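You operate a simulated robot arm through the tools that you are given. There is no shell and no other tool. Be economical: measure what you need, move in short steps, check, and stop when the job is done.

You run a simulated robot arm. Do the job below in one go: nothing can be reset, and whatever is moved stays where it is left.

JOB
Tighten the base plate bolt that the job sheet names with the orange driver.
Fine: fit the bit that the sheet names, leave the old one in its slot, set the driver to forward and put it back; leave the other bolts.

It is judged by the outcome, as a careful person would: the job done as asked, and still so three seconds after it is handed in. It fails if anything else is knocked over, pushed out of place, dropped, spilled or broken. Flat cloth is picked up by pressing the open fingertips on it (5 to 10 N) and closing them slowly along it; thin cloth reads only 2 to 8 mm in the jaws.

ROBOT AND FRAMES
A 7-joint arm with a three-finger gripper on a trunk, on a base that drives. Base frame: it is fixed to the floor where the robot stands at the start and does not move with it; the origin is under the middle of the robot, x ahead of it, y to its left, z up. Lengths are in cm, angles in degrees, forces in N, time in s.
With the tool pointing down near the work surface it reaches from about 46 to 92 cm from the robot's upright axis, wherever it stands. Its first joint turns from -166.0 to 166.0 degrees. Places, roughly: black block [60, -10, 80]; bolt (2x2x4 cm) [90, -20, 90]; hex bolt (2x2x4 cm) [90, -10, 80]; hex bolt (3x3x4 cm) [90, -10, 80]; job sheet [100, -30, 80]; white button [50, -10, 110]. Payload 2.69 kg.
The TCP is the grasp point between the finger pads, 2.9 cm short of the fingertips. In the tool frame z runs along the fingers and y along their closing line. Largest opening 12 cm; the body of the gripper starts 7.8 cm behind the TCP.
Orientation is that of the tool frame in the base frame, as [roll, pitch, yaw] about the fixed x, y, z axes, in that order (R = Rz(yaw) Ry(pitch) Rx(roll)). With the fingers straight down and closing along the base's y, the tool's x points along the base's -x, its y along +y and its z along -z.

CONTROLS
- The arm moves only by the tool nudge_tool. Its arguments are lists of equal length, an entry for each row: "travel": the shift along the tool's x, y, z in cm, a list of three; "dr": the turn, a rotation vector about the tool's x, y, z in rad, a list of three. In form: {"travel": [[x, y, z], ...], "dr": [[ax, ay, az], ...]}. A call has 1 to 8 rows; each row is the pose to reach, as a shift and turn from the pose commanded when the call began, along the tool's axes at that moment. "gripper" is the opening, from 0 (shut) to 1 (fully open), set as the call begins (left out, the last holds). Each row takes 0.2 s and may step no farther than 5 cm and 8.6 degrees from the row before; otherwise, or with a gripper value out of range, the whole call is refused. Where a pose cannot be reached the arm comes as near as it can. A force on the tool above 40 N (or 10 N above the force at the start of the call, whichever is more), or a blocked arm, ends the call early, and 0.2 s more pass. Each finger halts on what it meets, pressing with about 33 N; the grip force reading is that of the motor and also rises with nothing between the fingers. The clock runs only during rows and for 0.2 s after the last one: add rows that repeat a pose to give the fingers time. The reply holds the time, the measured pose of the TCP, the force on the tool along the base axes, the opening and the grip force, in the units named above and with some noise, with the torque about the TCP (base axes, N m) and any sound that the robot's microphone picked up.
- Cameras (640 x 400 px; columns grow to the right, rows downward): "scene" is now at [19.56, 14.22, 153.78]; the picture's right is [-0.57, -0.82, 0.00], its down [-0.45, 0.32, -0.83] and it looks along [0.68, -0.48, -0.55] (base axes); focal length 229 px, centre (320, 200). "wrist" rides on the gripper at [6.3, 0, -10.4] in the tool frame; the picture's right is [0.00, 1.00, 0.00], its down [-0.83, 0.00, -0.56] and it looks along [-0.56, 0.00, 0.83] (tool axes); focal length 275 px, centre (320, 200). There is no depth. A picture from a camera that has moved, and an enlarged one, comes with that camera's place and axes in the base frame and with its lens. The place of the scene camera against the robot may be out by one fixed shift of up to 2.5 cm in any direction.
- get_image(camera): a new picture of that camera. No time passes.
- slide_trunk(by): slides the trunk up (or, below 0, down) by that many cm; the arm and the scene camera ride with it, the base frame stays. It gives what a move gives, with no picture.
- roll_base(legs): drives the robot by 1 to 6 legs, each [ahead, left, turn to the left] in cm, cm and degrees, along the robot's own axes; the way and the turn of a leg run together, so that a leg with both is an arc; at most 150 cm and 180 degrees a leg. The arm and the cameras ride along, it lands a little off, and it stops where it bumps. It gives what a move gives.
- pan_tilt(pan, tilt): turns the head with the scene camera to pan (to the left, within 143 degrees either way) and tilt (down, from -29 to 69), counted from straight ahead of the robot. It gives what a move gives.
- enlarge(camera, box): a new picture of the part [left, top, right, bottom] of that camera's present view, enlarged. No time passes.
- sign_off(): hands the job in; it is judged then, once.

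Work in short steps. Places have to be worked out from the pictures, the camera data and where the tool is seen: move nearer, look again, correct. Check each grasp and each placing, and mend what went wrong. You have 120 turns and 78 pictures in all, those below and enlarged ones among them. Open the gripper and draw the arm clear of the work before you hand the job in, unless the task says otherwise; then end with one line.

The tools are called after "Request:" as name(argument=value, ...) on one line, values as JSON. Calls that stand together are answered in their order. nudge_tool: Moves the arm, as the interface text tells. Its arguments: {"type":"object","properties":{"travel":{"type":"array"},"dr":{"type":"array"},"gripper":{"type":"number"}},"required":["travel","dr"]} The other tools are called the same way: slide_trunk (by) slides the trunk up or down; roll_base (legs) drives the base; pan_tilt (pan, tilt) turns the head that bears the scene camera; get_image (camera) takes a picture; enlarge (camera, box) takes an enlarged picture of a part of a camera's view; sign_off () hands the job in.

At the start:

```text
clock: 0.0
tcp_pos: [50.41, -6.28, 139.84]
orientation: [180.0, 0.0, 179.9]
wrist_force: [-1.0, 0.6, -0.1]
wrist_torque: [-0.01, -0.01, -0.01]
gripper_width: 12.01
grasp_force: 0.1
trunk travel left (down, up): [-50.0, 8.6]
robot x, y, heading: [0.27, -0.36, -0.1]
head pan, tilt: [-35.1, 33.6]
```

scene: 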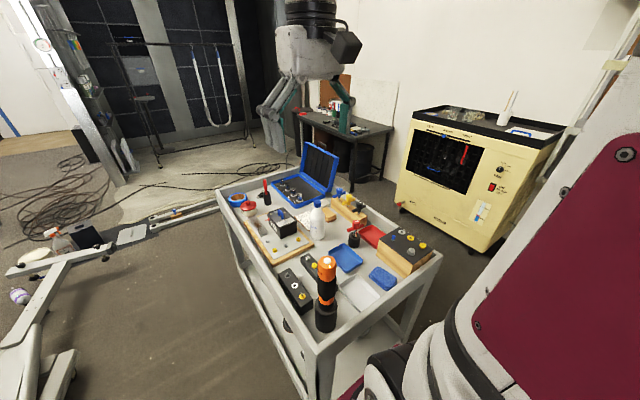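
wrist: 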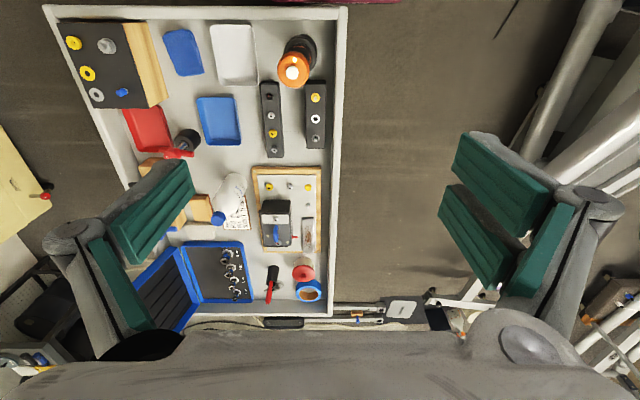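

I'll look closely at the sheet and the tools first.

Request:
enlarge(camera="wrist", box=[160, 160, 340, 310])

Request:
enlarge(camera="wrist", box=[200, 10, 340, 160])

Request:
enlarge(camera="scene", box=[220, 160, 450, 340])

```text
2.67 times, centred on (250, 235) of wrist
camera zoom: at [44.01, -6.08, 150.26], right [0.0, 1.0, 0.0], down [0.83, 0.0, 0.56], along [0.56, 0.0, -0.83], focal length 734 px, centre (507, 107)
```

zoom: 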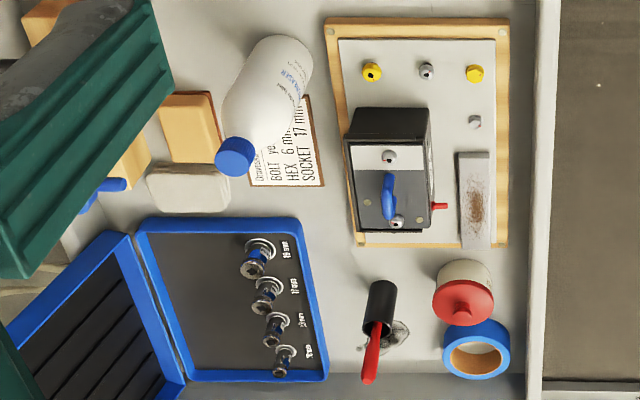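

```text
2.67 times, centred on (270, 85) of wrist
camera zoom: at [44.01, -6.08, 150.26], right [0.0, 1.0, 0.0], down [0.83, 0.0, 0.56], along [0.56, 0.0, -0.83], focal length 734 px, centre (453, 507)
```

zoom: 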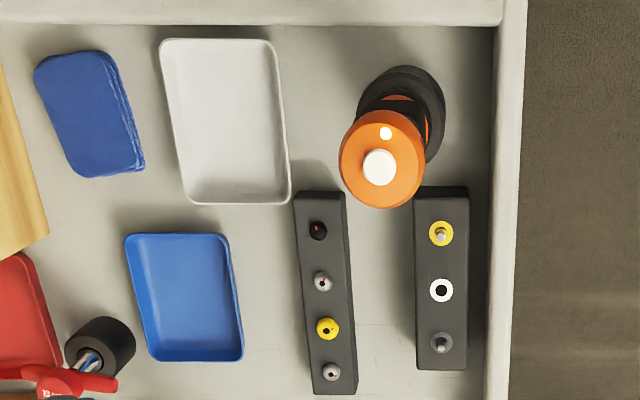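

```text
2.22 times, centred on (335, 250) of scene
camera zoom: at [19.56, 14.22, 153.78], right [-0.57, -0.82, 0.0], down [-0.45, 0.32, -0.83], along [0.68, -0.48, -0.55], focal length 509 px, centre (287, 89)
```

zoom: 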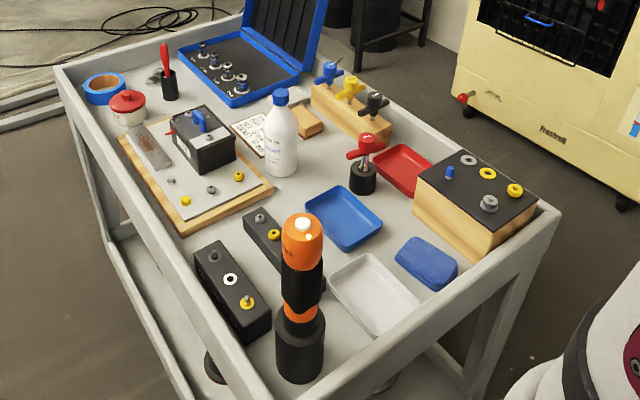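

Enlargements seem sharp, so I'll zoom harder on the blocks, the base plate and the sheet.

Request:
enlarge(camera="wrist", box=[255, 75, 335, 155])

Request:
enlarge(camera="wrist", box=[215, 180, 265, 240])

Request:
enlarge(camera="wrist", box=[245, 160, 325, 255])

Request:
enlarge(camera="scene", box=[270, 240, 350, 340])

```text
5.00 times, centred on (295, 115) of wrist
camera zoom: at [44.01, -6.08, 150.26], right [0.0, 1.0, 0.0], down [0.83, 0.0, 0.56], along [0.56, 0.0, -0.83], focal length 1376 px, centre (445, 625)
```

zoom: 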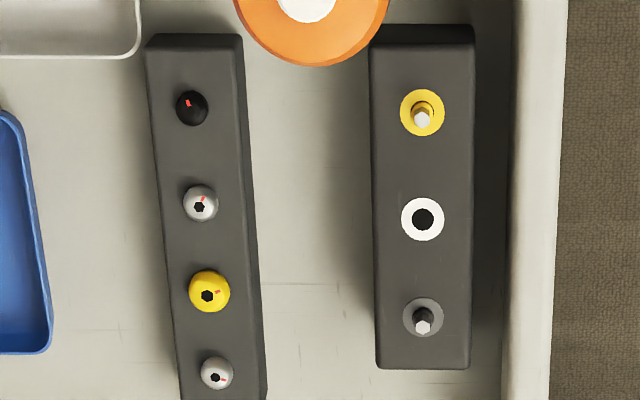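

```text
6.67 times, centred on (240, 210) of wrist
camera zoom: at [44.01, -6.08, 150.26], right [0.0, 1.0, 0.0], down [0.83, 0.0, 0.56], along [0.56, 0.0, -0.83], focal length 1835 px, centre (853, 133)
```

zoom: 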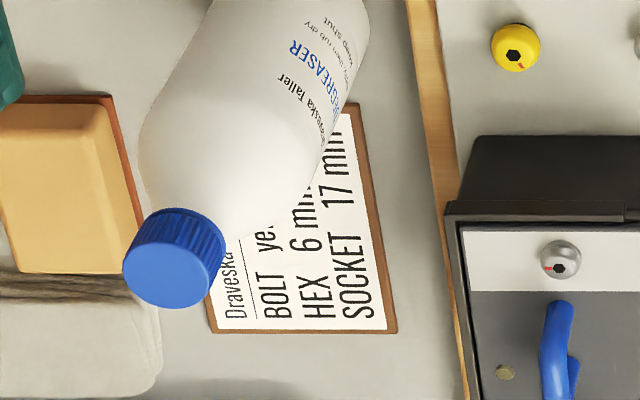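

```text
4.21 times, centred on (285, 208) of wrist
camera zoom: at [44.01, -6.08, 150.26], right [0.0, 1.0, 0.0], down [0.83, 0.0, 0.56], along [0.56, 0.0, -0.83], focal length 1159 px, centre (467, 168)
```

zoom: 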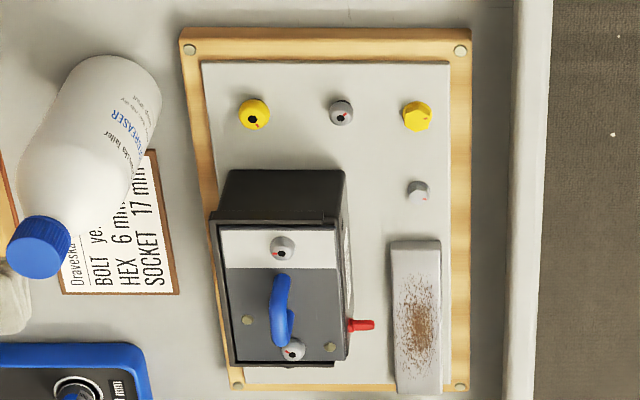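

```text
4.00 times, centred on (310, 290) of scene
camera zoom: at [19.56, 14.22, 153.78], right [-0.57, -0.82, 0.0], down [-0.45, 0.32, -0.83], along [0.68, -0.48, -0.55], focal length 916 px, centre (360, -160)
```

zoom: 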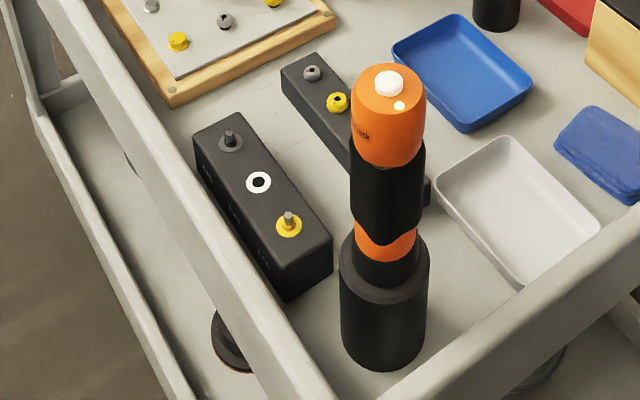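

The sheet reads BOLT ye(llow), HEX 6 mm, SOCKET 17 mm, with part of the first line hidden by the bottle. Next I'll zoom in on the driver's head and the labels on the block's side.

Request:
enlarge(camera="scene", box=[310, 250, 345, 285])

Request:
enlarge(camera="scene", box=[275, 265, 315, 315])

Request:
enlarge(camera="wrist", box=[275, 25, 325, 95])

```text
11.43 times, centred on (328, 268) of scene
camera zoom: at [19.56, 14.22, 153.78], right [-0.57, -0.82, 0.0], down [-0.45, 0.32, -0.83], along [0.68, -0.48, -0.55], focal length 2617 px, centre (234, -571)
```

zoom: 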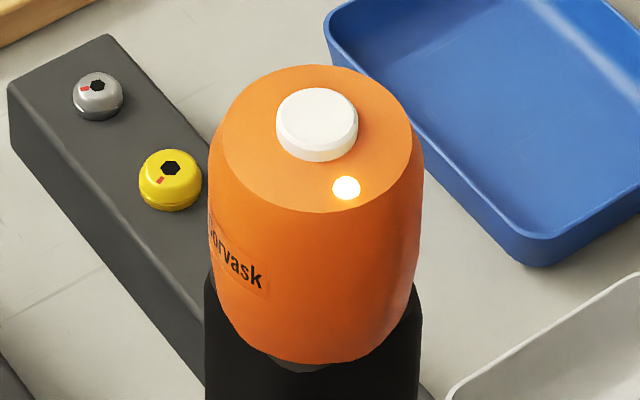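

```text
8.00 times, centred on (295, 290) of scene
camera zoom: at [19.56, 14.22, 153.78], right [-0.57, -0.82, 0.0], down [-0.45, 0.32, -0.83], along [0.68, -0.48, -0.55], focal length 1832 px, centre (520, -520)
```

zoom: 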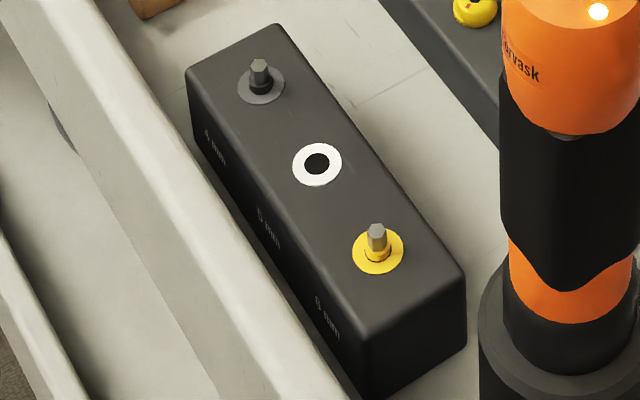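

```text
5.71 times, centred on (300, 60) of wrist
camera zoom: at [44.01, -6.08, 150.26], right [0.0, 1.0, 0.0], down [0.83, 0.0, 0.56], along [0.56, 0.0, -0.83], focal length 1573 px, centre (434, 1000)
```

zoom: 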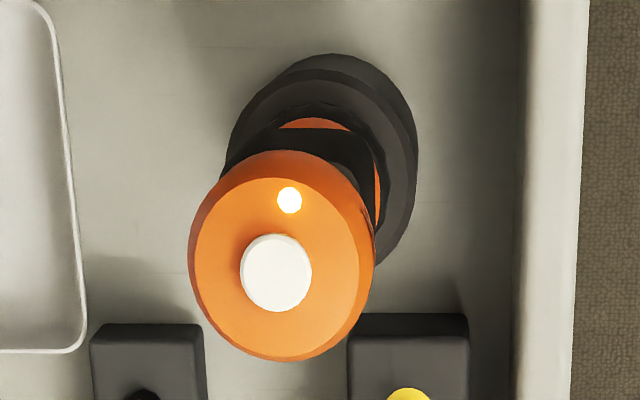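

The slot labels need a closer read, so I'll zoom on them directly.

Request:
enlarge(camera="scene", box=[302, 286, 324, 308])

Request:
enlarge(camera="scene", box=[280, 278, 312, 302])

```text
16.00 times, centred on (313, 297) of scene
camera zoom: at [19.56, 14.22, 153.78], right [-0.57, -0.82, 0.0], down [-0.45, 0.32, -0.83], along [0.68, -0.48, -0.55], focal length 3664 px, centre (432, -1352)
```

zoom: 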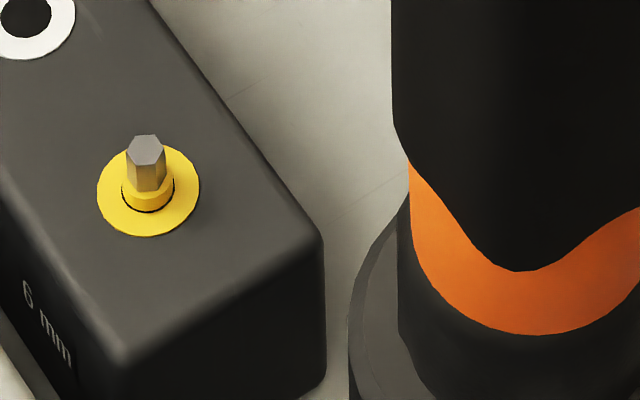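

```text
16.00 times, centred on (296, 290) of scene
camera zoom: at [19.56, 14.22, 153.78], right [-0.57, -0.82, 0.0], down [-0.45, 0.32, -0.83], along [0.68, -0.48, -0.55], focal length 3664 px, centre (704, -1240)
```

zoom: 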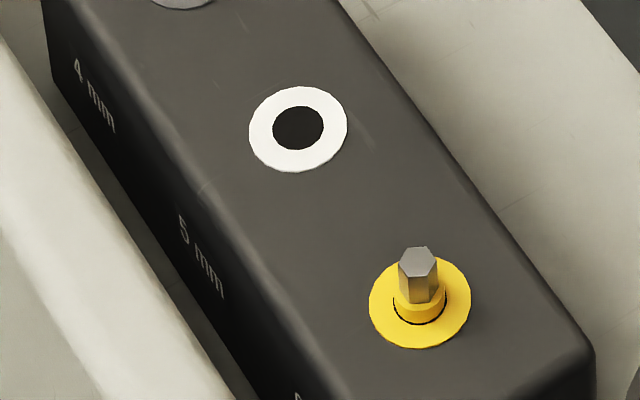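

Slots: grey 4 mm, white 5 mm (empty, so the driver holds it) and yellow 6 mm. Triangulation puts the button at about (50.5, -9.8, 110) and the white slot at about (64, -7.1, 87). I'll shift the wrist camera forward and down for a parallax view.

Request:
nudge_tool(travel=[[-3, 0, 3], [-6, 0, 6], [-9, 0, 9], [-12, 0, 12], [-12, 0, 12]], dr=[[0, 0, 0], [0, 0, 0], [0, 0, 0], [0, 0, 0], [0, 0, 0]])

Request:
get_image(camera="wrist")

```text
clock: 1.2
tcp_pos: [62.32, -6.14, 127.87]
orientation: [180.0, 0.0, 179.9]
wrist_force: [-0.1, -0.5, -0.1]
wrist_torque: [-0.04, -0.03, 0.02]
gripper_width: 12.03
grasp_force: 0.1
trunk travel left (down, up): [-50.0, 8.6]
robot x, y, heading: [0.21, -0.2, -0.3]
head pan, tilt: [-35.1, 33.6]
```

```text
63 pictures are left
camera wrist: at [55.96, -5.97, 138.17], right [0.0, 1.0, 0.0], down [0.83, 0.0, 0.56], along [0.56, 0.0, -0.83], focal length 275 px, centre (320, 200)
```

wrist: 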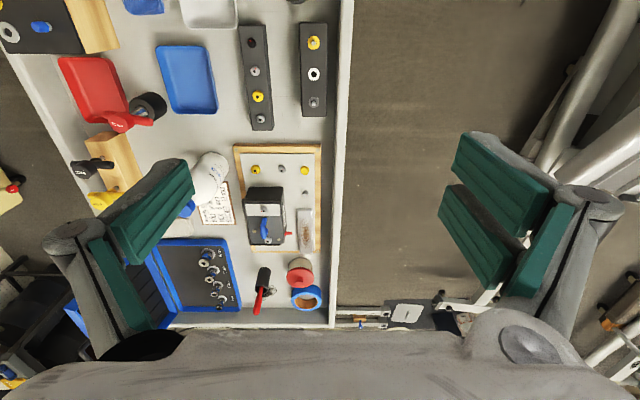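

Request:
enlarge(camera="wrist", box=[230, 10, 340, 135])

Request:
enlarge(camera="wrist", box=[180, 140, 325, 240])

```text
3.20 times, centred on (285, 72) of wrist
camera zoom: at [55.96, -5.97, 138.17], right [0.0, 1.0, 0.0], down [0.83, 0.0, 0.56], along [0.56, 0.0, -0.83], focal length 881 px, centre (432, 608)
```

zoom: 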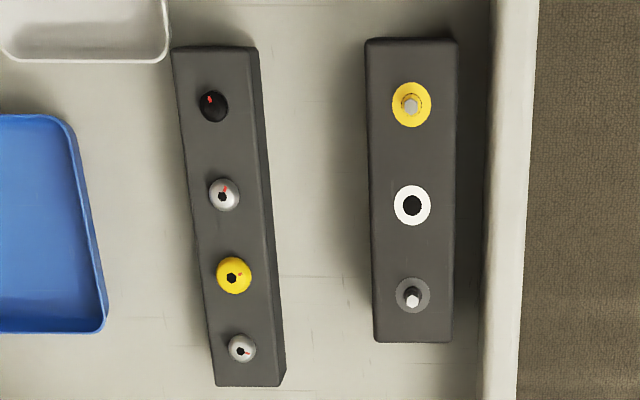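

```text
4.00 times, centred on (252, 190) of wrist
camera zoom: at [55.96, -5.97, 138.17], right [0.0, 1.0, 0.0], down [0.83, 0.0, 0.56], along [0.56, 0.0, -0.83], focal length 1101 px, centre (590, 240)
```

zoom: 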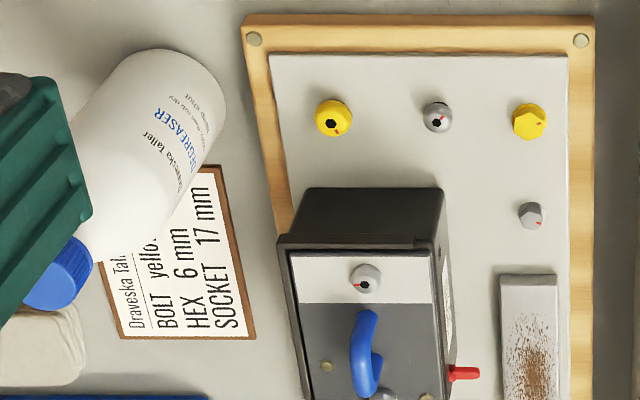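

The sheet now reads "BOLT yellow / HEX 6 mm". That means the yellow socket-head bolt, since the other yellow bolt has an external hex head. I'll put the camera vertically above the slots for an accurate fix.

Request:
nudge_tool(travel=[[-2.2, 0, 3.2], [-4.4, 0, 6.5], [-6.6, 0, 9.8], [-8.7, 0, 13], [-8.7, 0, 13], [-8.7, 0, 13]], dr=[[0, 0, 0], [0, 0, 0], [0, 0, 0], [0, 0, 0], [0, 0, 0], [0, 0, 0]])

Request:
enlarge(camera="wrist", box=[200, 0, 360, 100])

Request:
enlarge(camera="wrist", box=[200, 100, 360, 200])

```text
clock: 2.6
tcp_pos: [71.03, -6.13, 115.05]
orientation: [179.9, -0.1, -180.0]
wrist_force: [0.1, -0.8, -0.7]
wrist_torque: [-0.01, 0.02, 0.0]
gripper_width: 12.0
grasp_force: 0.0
trunk travel left (down, up): [-50.0, 8.6]
robot x, y, heading: [0.4, 0.19, 0.0]
head pan, tilt: [-35.1, 33.6]
```

```text
4.00 times, centred on (280, 50) of wrist
camera zoom: at [64.71, -6.08, 125.3], right [0.0, 1.0, 0.0], down [0.83, 0.0, 0.56], along [0.56, 0.0, -0.83], focal length 1101 px, centre (480, 800)
```

zoom: 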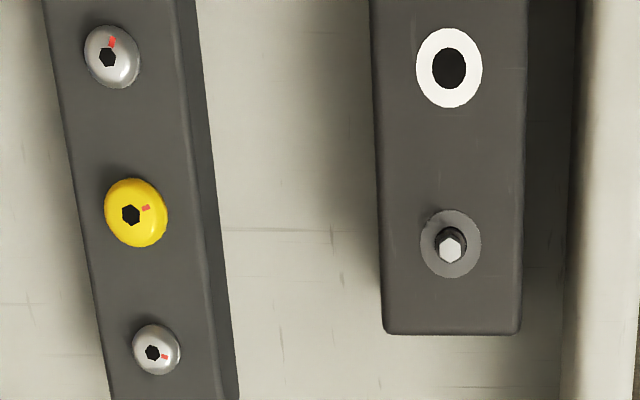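

```text
4.00 times, centred on (280, 150) of wrist
camera zoom: at [64.71, -6.08, 125.3], right [0.0, 1.0, 0.0], down [0.83, 0.0, 0.56], along [0.56, 0.0, -0.83], focal length 1101 px, centre (480, 400)
```

zoom: 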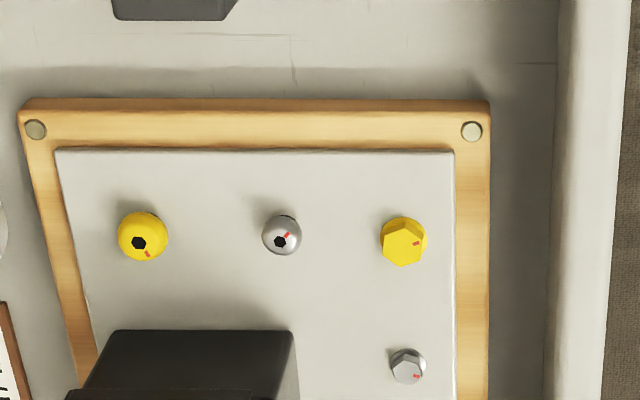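

White slot fix: (65.0, -7.05, 84.0); yellow slot (60.0, -7.1, 84.0); target bolt near (85.4, -20.7, 82). Next I need the same vertical look at the driver.

Request:
nudge_tool(travel=[[2, 0, -3.5], [5, -1, -7], [8.5, -2, -10], [11, -3, -12], [13.7, -3.8, -13], [13.7, -3.8, -13], [13.7, -3.8, -13]], dr=[[0, 0, 0], [0, 0, 0], [0, 0, 0], [0, 0, 0], [0, 0, 0], [0, 0, 0], [0, 0, 0]])

Request:
enlarge(camera="wrist", box=[260, 0, 380, 75])

```text
clock: 4.2
tcp_pos: [57.56, -10.05, 127.83]
orientation: [180.0, 0.1, -179.9]
wrist_force: [-0.2, 0.6, -0.6]
wrist_torque: [0.09, 0.0, -0.02]
gripper_width: 12.03
grasp_force: 0.1
trunk travel left (down, up): [-50.0, 8.6]
robot x, y, heading: [-0.11, -0.52, 0.1]
head pan, tilt: [-35.1, 33.6]
```

```text
5.33 times, centred on (320, 38) of wrist
camera zoom: at [51.18, -9.92, 138.18], right [0.0, 1.0, 0.0], down [0.83, 0.0, 0.56], along [0.56, 0.0, -0.83], focal length 1468 px, centre (320, 1067)
```

zoom: 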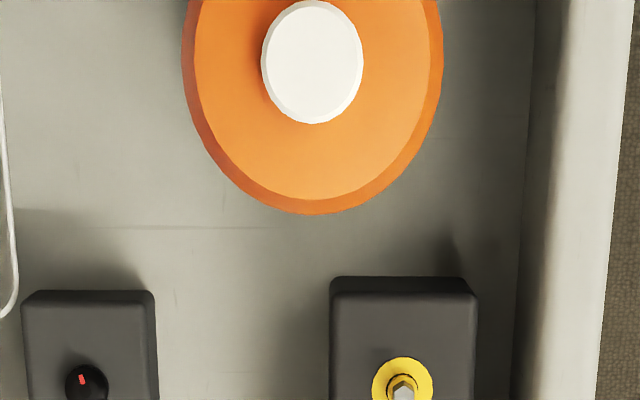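

The driver's axis is at (51.0, -10.05) with the button top near z 107. I'll move directly over it with the gripper open and start down, watching the forces.

Request:
nudge_tool(travel=[[3.3, 0, 0], [6.5, 0, 0], [6.5, 0, 4], [6.5, 0, 8], [6.5, 0, 12], [6.5, 0, 12]], dr=[[0, 0, 0], [0, 0, 0], [0, 0, 0], [0, 0, 0], [0, 0, 0], [0, 0, 0]], gripper=1.0)

Request:
get_image(camera="wrist")

Request:
enlarge(camera="scene", box=[270, 180, 390, 340])

```text
clock: 5.6
tcp_pos: [50.95, -10.16, 116.01]
orientation: [-180.0, 0.0, -180.0]
wrist_force: [-0.4, -0.9, -1.1]
wrist_torque: [-0.01, -0.01, 0.0]
gripper_width: 11.99
grasp_force: 0.2
trunk travel left (down, up): [-50.0, 8.6]
robot x, y, heading: [-0.09, 0.06, 0.0]
head pan, tilt: [-35.1, 33.6]
```

```text
57 pictures are left
camera wrist: at [44.53, -9.97, 126.34], right [0.0, 1.0, 0.0], down [0.83, 0.0, 0.56], along [0.56, 0.0, -0.83], focal length 275 px, centre (320, 200)
```

wrist: 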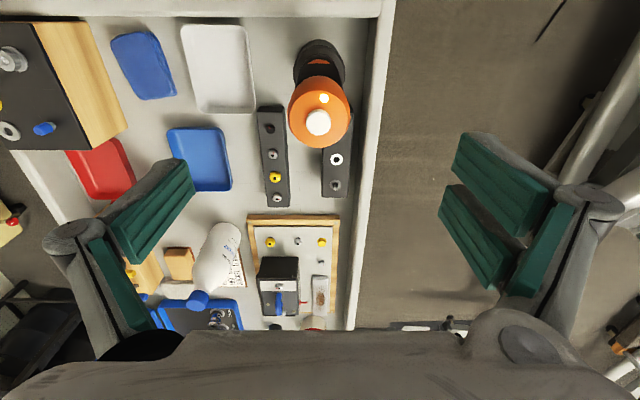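

```text
2.50 times, centred on (330, 260) of scene
camera zoom: at [19.56, 14.22, 153.79], right [-0.57, -0.82, 0.0], down [-0.45, 0.32, -0.83], along [0.68, -0.48, -0.55], focal length 572 px, centre (295, 50)
```

zoom: 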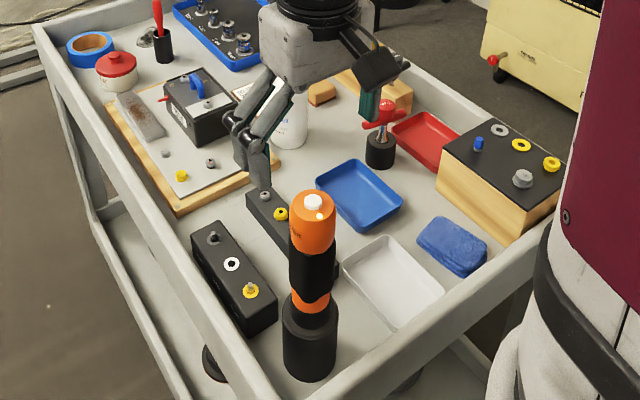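

The button top measures z≈106.8. I'll descend to TCP z≈100.6, which leaves the palm about 1.6 cm above the button.

Request:
nudge_tool(travel=[[0, 0, 4], [0, 0, 8], [0, 0, 12], [0, 0, 15.4], [0, 0, 15.4], [0, 0, 15.4]], dr=[[0, 0, 0], [0, 0, 0], [0, 0, 0], [0, 0, 0], [0, 0, 0], [0, 0, 0]])

Request:
get_image(camera="wrist")

```text
clock: 7.0
tcp_pos: [50.92, -10.0, 100.59]
orientation: [179.9, 0.0, 179.9]
wrist_force: [1.3, -0.6, 0.3]
wrist_torque: [0.01, 0.03, 0.0]
gripper_width: 12.0
grasp_force: 0.1
trunk travel left (down, up): [-50.0, 8.6]
robot x, y, heading: [-0.38, 0.33, -0.0]
head pan, tilt: [-35.1, 33.6]
```

```text
55 pictures are left
camera wrist: at [44.57, -9.83, 110.97], right [0.0, 1.0, 0.0], down [0.83, 0.0, 0.56], along [0.56, 0.0, -0.83], focal length 275 px, centre (320, 200)
```

wrist: 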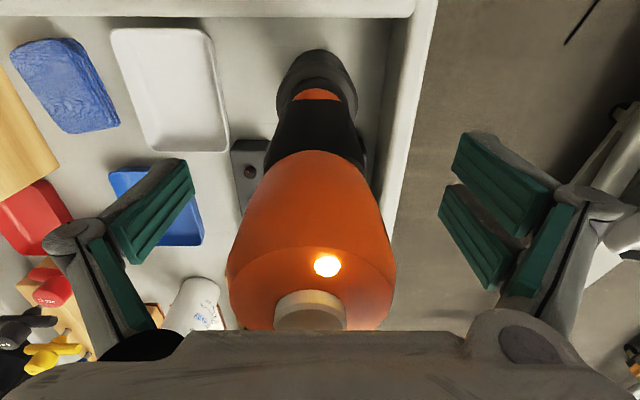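

The driver is centred to within about 2 mm, so I'll trim y slightly and close.

Request:
nudge_tool(travel=[[0, -0.15, 0], [0, -0.15, 0], [0, -0.15, 0], [0, -0.15, 0], [0, -0.15, 0]], dr=[[0, 0, 0], [0, 0, 0], [0, 0, 0], [0, 0, 0], [0, 0, 0]], gripper=0.0)

```text
clock: 8.2
tcp_pos: [50.79, -10.05, 100.51]
orientation: [179.8, 0.2, -180.0]
wrist_force: [0.5, -2.1, 14.8]
wrist_torque: [0.24, -0.03, -0.02]
gripper_width: 4.49
grasp_force: 33.0
trunk travel left (down, up): [-50.0, 8.6]
robot x, y, heading: [-0.05, 0.09, 0.1]
head pan, tilt: [-35.1, 33.6]
```

It's gripped at 4.5 cm. I'll lift straight up out of the holder in short steps.

Request:
nudge_tool(travel=[[0, 0, -2], [0, 0, -4], [0, 0, -7], [0, 0, -10], [0, 0, -13], [0, 0, -16], [0, 0, -16]], dr=[[0, 0, 0], [0, 0, 0], [0, 0, 0], [0, 0, 0], [0, 0, 0], [0, 0, 0], [0, 0, 0]])

Request:
get_image(camera="scene")

Request:
get_image(camera="wrist")

```text
clock: 9.8
tcp_pos: [51.0, -10.04, 116.76]
orientation: [-180.0, -0.1, -180.0]
wrist_force: [0.6, 0.7, -4.0]
wrist_torque: [0.01, 0.02, 0.0]
gripper_width: 4.46
grasp_force: 33.6
trunk travel left (down, up): [-50.0, 8.6]
robot x, y, heading: [0.28, -0.3, 0.2]
head pan, tilt: [-35.1, 33.6]
```

```text
54 pictures are left
camera scene: at [19.58, 14.21, 153.78], right [-0.57, -0.82, 0.0], down [-0.45, 0.32, -0.83], along [0.68, -0.48, -0.55], focal length 229 px, centre (320, 200)
```

scene: 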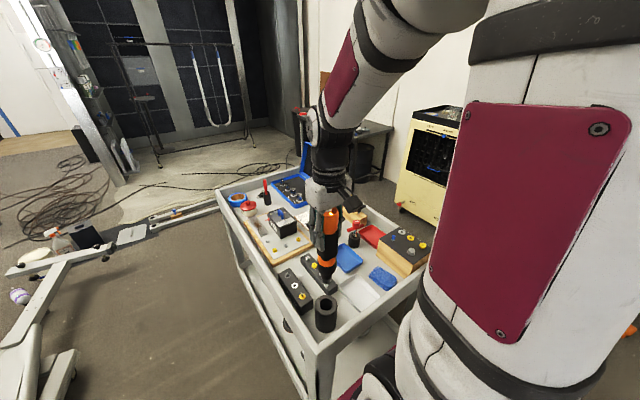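

```text
53 pictures are left
camera wrist: at [44.59, -9.96, 127.11], right [0.0, 1.0, 0.0], down [0.83, 0.0, 0.56], along [0.56, 0.0, -0.83], focal length 275 px, centre (320, 200)
```

wrist: 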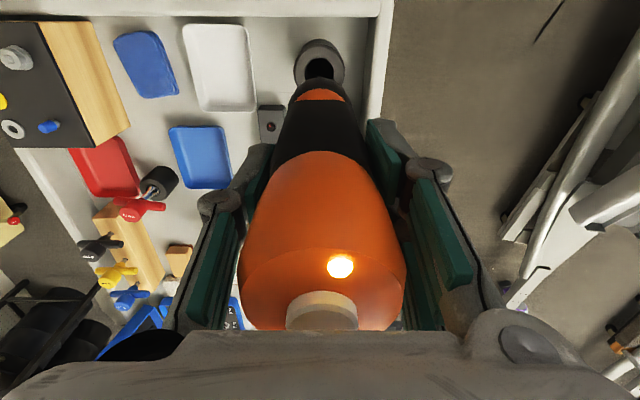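

The lift is clean. I'll zoom in on the driver.

Request:
enlarge(camera="scene", box=[295, 195, 365, 300])

Request:
enlarge(camera="scene", box=[305, 260, 350, 310])

```text
3.81 times, centred on (330, 248) of scene
camera zoom: at [19.58, 14.21, 153.78], right [-0.57, -0.82, 0.0], down [-0.45, 0.32, -0.83], along [0.68, -0.48, -0.55], focal length 872 px, centre (282, 19)
```

zoom: 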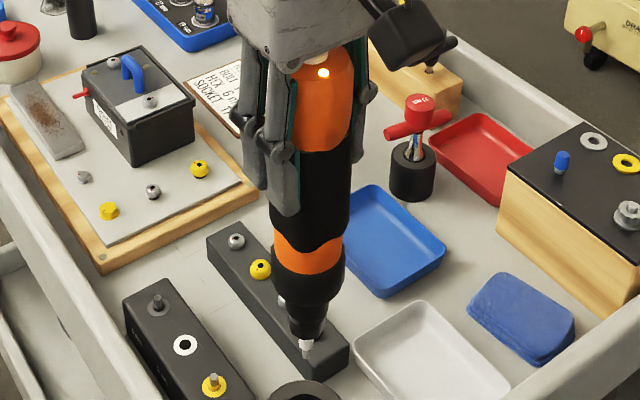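

```text
8.00 times, centred on (328, 285) of scene
camera zoom: at [19.58, 14.21, 153.78], right [-0.57, -0.82, 0.0], down [-0.45, 0.32, -0.83], along [0.68, -0.48, -0.55], focal length 1832 px, centre (260, -480)
```

zoom: 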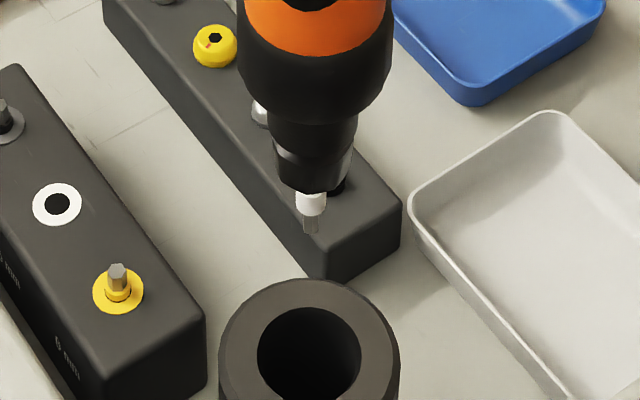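

The 5 mm bit (white collar) is in the chuck, with its tip about 20.6 cm below the TCP. The LED is amber and the direction is unknown. I'll re-seat the driver in its holder to press the button before going near any bolt.

Request:
nudge_tool(travel=[[0, 0, 4], [0, 0, 8], [0, 0, 11], [0, 0, 13], [0, 0, 14.5], [0, 0, 15.5], [0, 0, 16], [0, 0, 16]], dr=[[0, 0, 0], [0, 0, 0], [0, 0, 0], [0, 0, 0], [0, 0, 0], [0, 0, 0], [0, 0, 0], [0, 0, 0]])

```text
clock: 11.6
tcp_pos: [50.86, -10.09, 100.68]
orientation: [180.0, 0.0, -179.9]
wrist_force: [-1.1, -1.7, 17.3]
wrist_torque: [0.07, 0.15, -0.03]
gripper_width: 4.58
grasp_force: 33.2
trunk travel left (down, up): [-50.0, 8.6]
robot x, y, heading: [0.22, 0.13, -0.1]
head pan, tilt: [-35.1, 33.6]
```

It's seated, with 17 N of upward reaction. I'll open the gripper, rise clear, and close the fingers for pressing.

Request:
nudge_tool(travel=[[0, 0, 0], [0, 0, 0], [0, 0, 0], [0, 0, 4], [0, 0, 0], [0, 0, -4], [0, 0, -8], [0, 0, -12]], dr=[[0, 0, 0], [0, 0, 0], [0, 0, 0], [0, 0, 0], [0, 0, 0], [0, 0, 0], [0, 0, 0], [0, 0, 0]], gripper=1.0)

```text
clock: 12.6
tcp_pos: [51.13, -10.04, 99.03]
orientation: [-179.9, 0.5, 179.9]
wrist_force: [-10.5, 4.2, 45.2]
wrist_torque: [0.04, 0.05, -0.02]
gripper_width: 12.03
grasp_force: 0.0
trunk travel left (down, up): [-50.0, 8.6]
robot x, y, heading: [0.01, -0.08, 0.1]
head pan, tilt: [-35.1, 33.6]
heard: click
stopped in row 4: the force on the tool passed its limit at 191 N (the readings are from after the stop); the commanded pose is now the measured one
```

I put a wrong +4 cm row in that call, so the palm pressed hard on the button (a click was heard). I'll rise straight away and inspect.

Request:
nudge_tool(travel=[[0, 0, -3], [0, 0, -7], [0, 0, -11], [0, 0, -15], [0, 0, -18], [0, 0, -18]], dr=[[0, 0, 0], [0, 0, 0], [0, 0, 0], [0, 0, 0], [0, 0, 0], [0, 0, 0]])

Request:
get_image(camera="wrist")

Request:
enlarge(camera="scene", box=[295, 230, 365, 340])

```text
clock: 14.0
tcp_pos: [51.12, -10.06, 116.79]
orientation: [-179.9, 0.3, -179.9]
wrist_force: [-0.3, 0.8, 0.2]
wrist_torque: [0.01, 0.01, 0.02]
gripper_width: 12.0
grasp_force: 0.1
trunk travel left (down, up): [-50.0, 8.6]
robot x, y, heading: [0.26, -0.22, -0.2]
head pan, tilt: [-35.1, 33.6]
```

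```text
50 pictures are left
camera wrist: at [44.63, -9.83, 127.11], right [0.0, 1.0, 0.0], down [0.83, 0.0, 0.56], along [0.56, 0.0, -0.83], focal length 275 px, centre (320, 200)
```

wrist: 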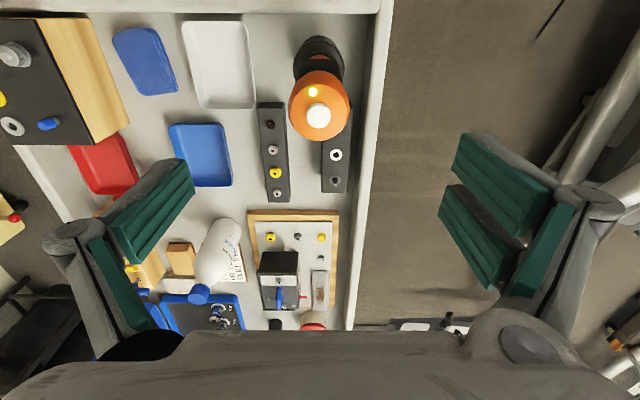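

```text
3.64 times, centred on (330, 285) of scene
camera zoom: at [19.58, 14.21, 153.78], right [-0.58, -0.82, 0.0], down [-0.45, 0.32, -0.83], along [0.68, -0.48, -0.55], focal length 833 px, centre (284, -109)
```

zoom: 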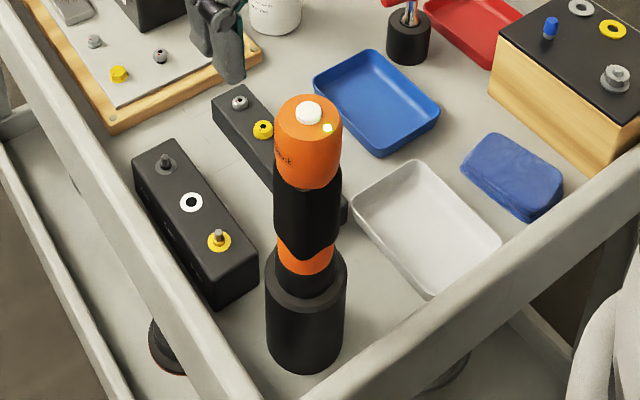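

The driver is still upright and looks undamaged, and the LED seems to have changed. I'll zoom in on it.

Request:
enlarge(camera="wrist", box=[295, 75, 345, 125])

```text
8.00 times, centred on (320, 100) of wrist
camera zoom: at [44.63, -9.83, 127.11], right [0.0, 1.0, 0.0], down [0.83, 0.0, 0.56], along [0.56, 0.0, -0.83], focal length 2202 px, centre (320, 1000)
```

zoom: 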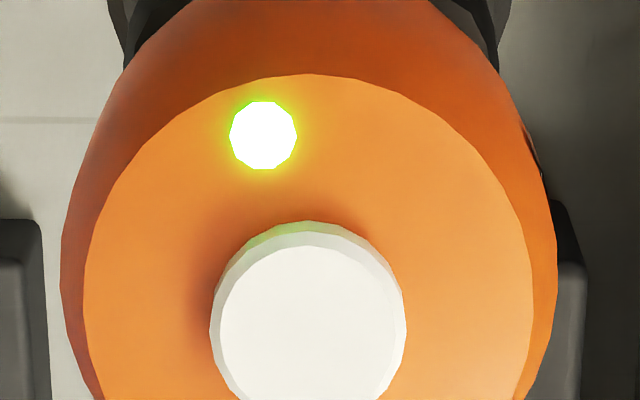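

The LED is now green: the click toggled it from amber (reverse) to green (forward). Now I'll regrip the driver as before.

Request:
nudge_tool(travel=[[0.1, 0, 4], [0.2, 0, 8], [0.2, 0, 12], [0.2, 0, 15], [0.2, 0, 16.1], [0.2, 0, 16.1]], dr=[[0, 0, 0], [0, 0, 0], [0, 0, 0], [0, 0, 0], [0, 0, 0], [0, 0, 0]], gripper=1.0)

Request:
nudge_tool(travel=[[0, 0, 0], [0, 0, 0], [0, 0, 0], [0, 0, 0], [0, 0, 0]], dr=[[0, 0, 0], [0, 0, 0], [0, 0, 0], [0, 0, 0], [0, 0, 0]], gripper=0.0)

```text
clock: 15.4
tcp_pos: [51.1, -10.15, 100.68]
orientation: [-179.9, 0.4, -180.0]
wrist_force: [-0.2, -0.4, 0.0]
wrist_torque: [0.03, 0.06, 0.02]
gripper_width: 11.99
grasp_force: 0.0
trunk travel left (down, up): [-50.0, 8.6]
robot x, y, heading: [0.33, -0.29, -0.1]
head pan, tilt: [-35.1, 33.6]
```

```text
clock: 16.6
tcp_pos: [51.06, -10.13, 100.92]
orientation: [-179.9, 0.5, 180.0]
wrist_force: [-0.2, -2.3, 15.9]
wrist_torque: [0.12, 0.25, 0.07]
gripper_width: 4.51
grasp_force: 33.0
trunk travel left (down, up): [-50.0, 8.6]
robot x, y, heading: [0.23, 0.04, 0.1]
head pan, tilt: [-35.1, 33.6]
```

Gripped again. I'll lift 17 cm and carry it above the empty white slot (+14 x, +3 y).

Request:
nudge_tool(travel=[[0, 0, -4], [0, 0, -8], [0, 0, -12], [0, 0, -17], [-4.5, 1, -17], [-9, 2, -17], [-14, 3, -17], [-14, 3, -17]], dr=[[0, 0, 0], [0, 0, 0], [0, 0, 0], [0, 0, 0], [0, 0, 0], [0, 0, 0], [0, 0, 0], [0, 0, 0]])

Request:
get_image(camera="scene")

Request:
get_image(camera="wrist")

```text
refused: row 7 steps farther than a row can; nothing moved
```

```text
47 pictures are left
camera scene: at [19.53, 14.2, 153.8], right [-0.58, -0.82, 0.0], down [-0.45, 0.32, -0.83], along [0.68, -0.48, -0.55], focal length 229 px, centre (320, 200)
```

scene: 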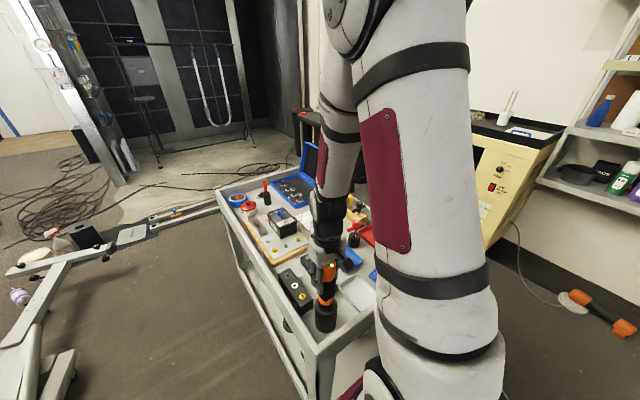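

```text
46 pictures are left
camera wrist: at [44.63, -9.96, 111.12], right [0.0, 1.0, 0.0], down [0.83, 0.0, 0.56], along [0.56, 0.0, -0.83], focal length 275 px, centre (320, 200)
```

wrist: 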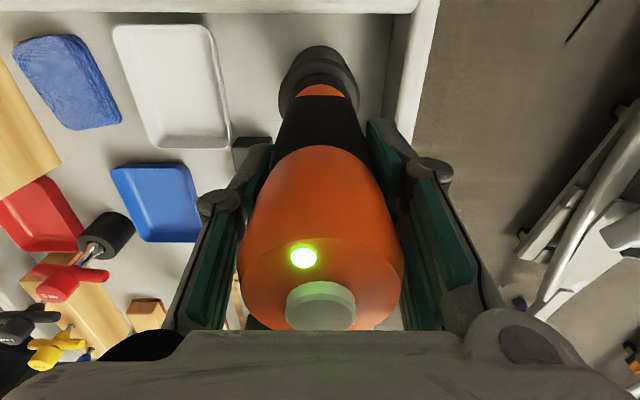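

That call was refused for step size, though the image confirms the green LED. I'll lift in one call and move across with smaller steps.

Request:
nudge_tool(travel=[[0, 0, -4], [0, 0, -8], [0, 0, -12], [0, 0, -16.5], [-4, 0.8, -17], [-8, 1.6, -17], [-11, 2.4, -17], [-14, 3, -17]], dr=[[0, 0, 0], [0, 0, 0], [0, 0, 0], [0, 0, 0], [0, 0, 0], [0, 0, 0], [0, 0, 0], [0, 0, 0]])

Request:
enlarge(camera="scene", box=[260, 220, 340, 320])

Request:
get_image(camera="wrist")

```text
clock: 18.4
tcp_pos: [64.71, -7.02, 117.81]
orientation: [-180.0, 0.5, -180.0]
wrist_force: [0.4, -0.5, -4.7]
wrist_torque: [0.0, -0.03, -0.01]
gripper_width: 4.46
grasp_force: 33.2
trunk travel left (down, up): [-50.0, 8.6]
robot x, y, heading: [-0.3, 0.28, -0.3]
head pan, tilt: [-35.1, 33.6]
```

```text
4.00 times, centred on (300, 270) of scene
camera zoom: at [19.57, 14.2, 153.79], right [-0.58, -0.82, 0.0], down [-0.45, 0.32, -0.83], along [0.68, -0.48, -0.55], focal length 916 px, centre (400, -80)
```

zoom: 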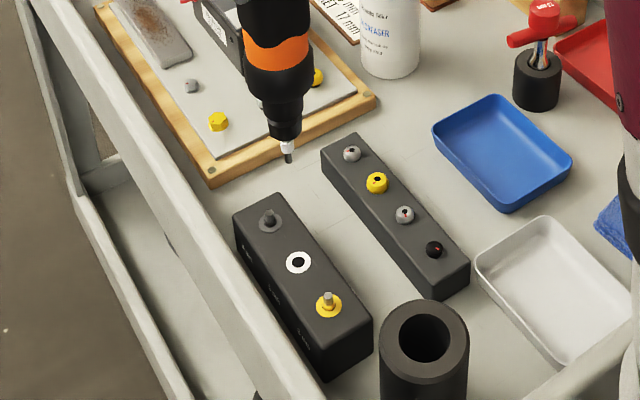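

```text
44 pictures are left
camera wrist: at [58.27, -6.89, 128.1], right [-0.01, 1.0, 0.0], down [0.83, 0.01, 0.56], along [0.56, 0.0, -0.83], focal length 275 px, centre (320, 200)
```

wrist: 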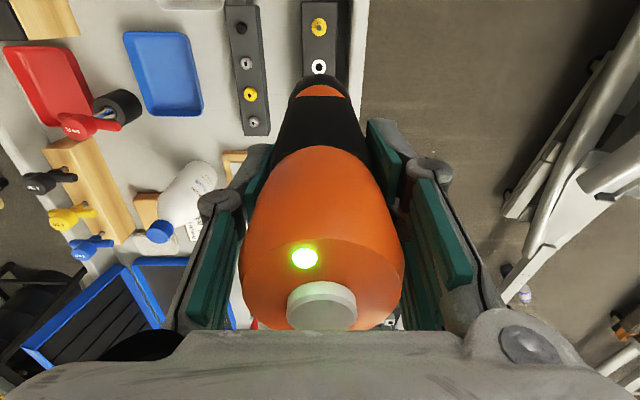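

The tip lines up with the white slot in both views, with its z at about 96.8. I'll lower to just above the block top (z 84).

Request:
nudge_tool(travel=[[0, 0, 4], [0, 0, 8], [0, 0, 11], [0, 0, 12], [0, 0, 12]], dr=[[0, 0, 0], [0, 0, 0], [0, 0, 0], [0, 0, 0], [0, 0, 0]])

Request:
enlarge(camera="scene", box=[275, 265, 320, 310])

```text
clock: 19.6
tcp_pos: [64.95, -7.04, 105.79]
orientation: [-179.9, 0.4, 180.0]
wrist_force: [-0.6, 0.4, -5.0]
wrist_torque: [0.02, 0.03, -0.04]
gripper_width: 4.5
grasp_force: 33.1
trunk travel left (down, up): [-50.0, 8.6]
robot x, y, heading: [0.12, -0.51, 0.3]
head pan, tilt: [-35.1, 33.6]
```

```text
8.89 times, centred on (298, 288) of scene
camera zoom: at [19.6, 14.21, 153.78], right [-0.58, -0.82, 0.0], down [-0.45, 0.32, -0.83], along [0.68, -0.48, -0.55], focal length 2035 px, centre (520, -578)
```

zoom: 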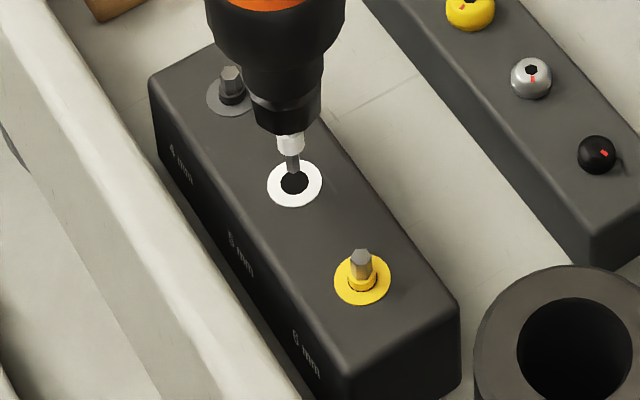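

The tip is centred over the hole, about 0.5 cm above it. I'll lower slowly with the force limit on guard.

Request:
nudge_tool(travel=[[0, 0, 0.4], [0, 0, 0.8], [0, 0, 1.2], [0, 0, 1.5], [0, 0, 1.8], [0, 0, 1.8]], dr=[[0, 0, 0], [0, 0, 0], [0, 0, 0], [0, 0, 0], [0, 0, 0], [0, 0, 0]])

Request:
enlarge(camera="scene", box=[275, 265, 320, 310])

```text
clock: 21.0
tcp_pos: [65.03, -7.22, 104.02]
orientation: [-179.9, 0.4, -180.0]
wrist_force: [-0.1, -0.3, -3.9]
wrist_torque: [0.04, 0.01, 0.05]
gripper_width: 4.47
grasp_force: 33.1
trunk travel left (down, up): [-50.0, 8.6]
robot x, y, heading: [-0.02, -0.01, 0.1]
head pan, tilt: [-35.1, 33.6]
```

```text
8.89 times, centred on (298, 288) of scene
camera zoom: at [19.6, 14.21, 153.78], right [-0.58, -0.82, 0.0], down [-0.45, 0.32, -0.83], along [0.68, -0.48, -0.55], focal length 2035 px, centre (520, -578)
```

zoom: 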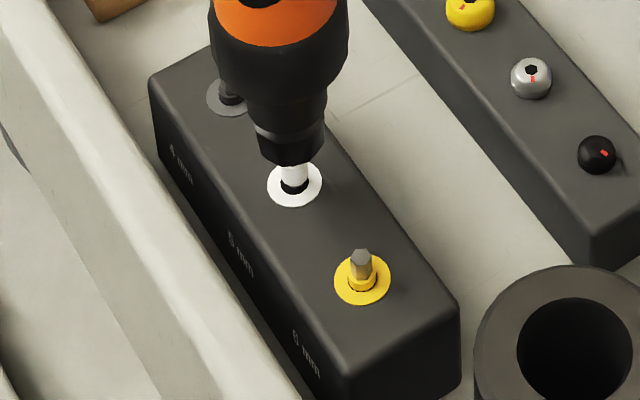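

The hex is in the hole with no contact force. I'll keep lowering gently to seat the bit.

Request:
nudge_tool(travel=[[0, 0, 0.2], [0, 0, 0.4], [0, 0, 0.6], [0, 0, 0.8], [0, 0, 0.8]], dr=[[0, 0, 0], [0, 0, 0], [0, 0, 0], [0, 0, 0], [0, 0, 0]])

Request:
enlarge(camera="scene", box=[275, 265, 320, 310])

```text
clock: 22.2
tcp_pos: [65.03, -7.09, 103.14]
orientation: [-179.9, 0.4, -180.0]
wrist_force: [0.4, 0.3, -4.8]
wrist_torque: [0.0, -0.06, 0.02]
gripper_width: 4.48
grasp_force: 33.0
trunk travel left (down, up): [-50.0, 8.6]
robot x, y, heading: [-0.11, -0.22, 0.1]
head pan, tilt: [-35.1, 33.6]
```

```text
8.89 times, centred on (298, 288) of scene
camera zoom: at [19.6, 14.21, 153.78], right [-0.58, -0.82, 0.0], down [-0.45, 0.32, -0.83], along [0.68, -0.48, -0.55], focal length 2035 px, centre (520, -578)
```

zoom: 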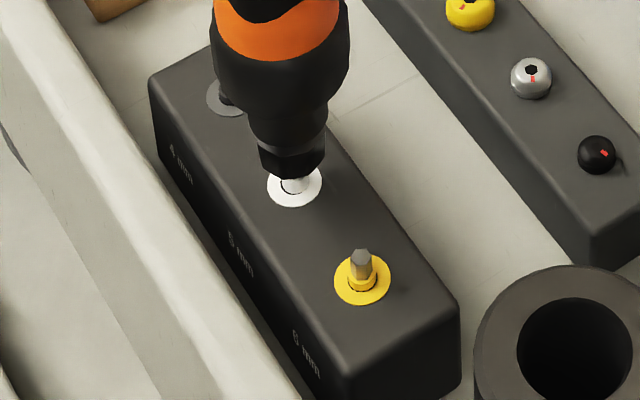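

The collar is entering the ring. I'll push further in 2 mm steps and listen.

Request:
nudge_tool(travel=[[0, 0, 0.2], [0, 0, 0.4], [0, 0, 0.5], [0, 0, 0.6], [0, 0, 0.6]], dr=[[0, 0, 0], [0, 0, 0], [0, 0, 0], [0, 0, 0], [0, 0, 0]])

```text
clock: 23.4
tcp_pos: [65.16, -7.22, 102.6]
orientation: [-179.9, 0.4, 179.9]
wrist_force: [-0.4, -0.4, -5.0]
wrist_torque: [-0.01, 0.0, 0.04]
gripper_width: 4.51
grasp_force: 33.1
trunk travel left (down, up): [-50.0, 8.6]
robot x, y, heading: [0.28, -0.07, 0.2]
head pan, tilt: [-35.1, 33.6]
```

Request:
nudge_tool(travel=[[0, 0, 0.15], [0, 0, 0.3], [0, 0, 0.45], [0, 0, 0.6], [0, 0, 0.6]], dr=[[0, 0, 0], [0, 0, 0], [0, 0, 0], [0, 0, 0], [0, 0, 0]])

Request:
enlarge(camera="scene", box=[275, 265, 320, 310])

```text
clock: 24.6
tcp_pos: [65.09, -7.17, 101.88]
orientation: [-179.9, 0.4, -180.0]
wrist_force: [-0.2, 0.1, -4.7]
wrist_torque: [0.0, 0.01, 0.02]
gripper_width: 4.49
grasp_force: 33.4
trunk travel left (down, up): [-50.0, 8.6]
robot x, y, heading: [-0.0, 0.09, -0.0]
head pan, tilt: [-35.1, 33.6]
```

```text
8.89 times, centred on (298, 288) of scene
camera zoom: at [19.6, 14.21, 153.78], right [-0.58, -0.82, 0.0], down [-0.45, 0.32, -0.83], along [0.68, -0.48, -0.55], focal length 2035 px, centre (520, -578)
```

zoom: 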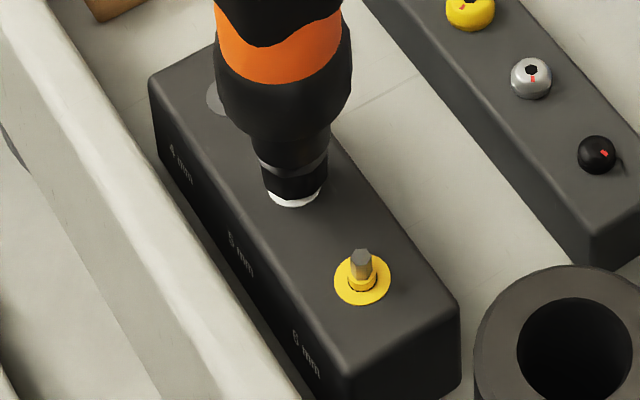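

The chuck is almost at the ring with no force yet. I'll continue until contact.

Request:
nudge_tool(travel=[[0, 0, 0.1], [0, 0, 0.2], [0, 0, 0.3], [0, 0, 0.4], [0, 0, 0.4]], dr=[[0, 0, 0], [0, 0, 0], [0, 0, 0], [0, 0, 0], [0, 0, 0]])

```text
clock: 25.8
tcp_pos: [65.06, -7.22, 101.55]
orientation: [-179.8, 0.4, 179.9]
wrist_force: [-1.5, -0.2, -0.1]
wrist_torque: [-0.02, 0.25, 0.01]
gripper_width: 4.51
grasp_force: 32.6
trunk travel left (down, up): [-50.0, 8.6]
robot x, y, heading: [0.05, -0.14, 0.0]
head pan, tilt: [-35.1, 33.6]
```

First contact (+5 N). I'll press a little more to seat the bit.

Request:
nudge_tool(travel=[[0, 0, 0.1], [0, 0, 0.2], [0, 0, 0.3], [0, 0, 0.3]], dr=[[0, 0, 0], [0, 0, 0], [0, 0, 0], [0, 0, 0]])

```text
clock: 26.8
tcp_pos: [65.05, -7.14, 101.28]
orientation: [-179.9, 0.4, -179.9]
wrist_force: [-3.0, -0.5, 1.9]
wrist_torque: [-0.23, 0.54, 0.05]
gripper_width: 4.49
grasp_force: 33.5
trunk travel left (down, up): [-50.0, 8.6]
robot x, y, heading: [-0.14, -0.36, -0.1]
head pan, tilt: [-35.1, 33.6]
```

Request:
nudge_tool(travel=[[0, 0, 0.1], [0, 0, 0.2], [0, 0, 0.3], [0, 0, 0.3]], dr=[[0, 0, 0], [0, 0, 0], [0, 0, 0], [0, 0, 0]])

Request:
enlarge(camera="scene", box=[275, 265, 320, 310])

```text
clock: 27.8
tcp_pos: [65.0, -7.17, 101.03]
orientation: [180.0, 0.6, -180.0]
wrist_force: [-0.8, -0.3, 4.8]
wrist_torque: [-0.06, 0.07, 0.0]
gripper_width: 4.49
grasp_force: 33.3
trunk travel left (down, up): [-50.0, 8.6]
robot x, y, heading: [0.12, -0.29, -0.1]
head pan, tilt: [-35.1, 33.6]
```

```text
8.89 times, centred on (298, 288) of scene
camera zoom: at [19.57, 14.21, 153.79], right [-0.58, -0.82, 0.0], down [-0.45, 0.32, -0.83], along [0.68, -0.48, -0.55], focal length 2035 px, centre (520, -578)
```

zoom: 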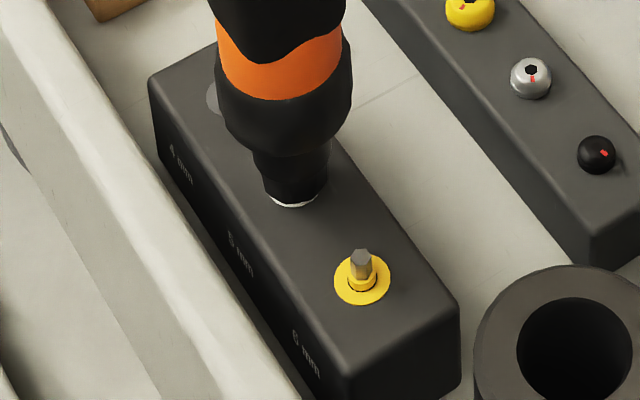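

About 10 N of seating force now, and no click yet. I'll push a bit more.

Request:
nudge_tool(travel=[[0, 0, 0.15], [0, 0, 0.3], [0, 0, 0.45], [0, 0, 0.6], [0, 0, 0.6]], dr=[[0, 0, 0], [0, 0, 0], [0, 0, 0], [0, 0, 0], [0, 0, 0]])

```text
clock: 29.0
tcp_pos: [65.14, -7.09, 100.55]
orientation: [-179.9, 0.5, 180.0]
wrist_force: [0.0, 0.0, 21.0]
wrist_torque: [0.11, -0.06, 0.02]
gripper_width: 4.59
grasp_force: 32.6
trunk travel left (down, up): [-50.0, 8.6]
robot x, y, heading: [0.03, 0.06, 0.1]
head pan, tilt: [-35.1, 33.6]
```

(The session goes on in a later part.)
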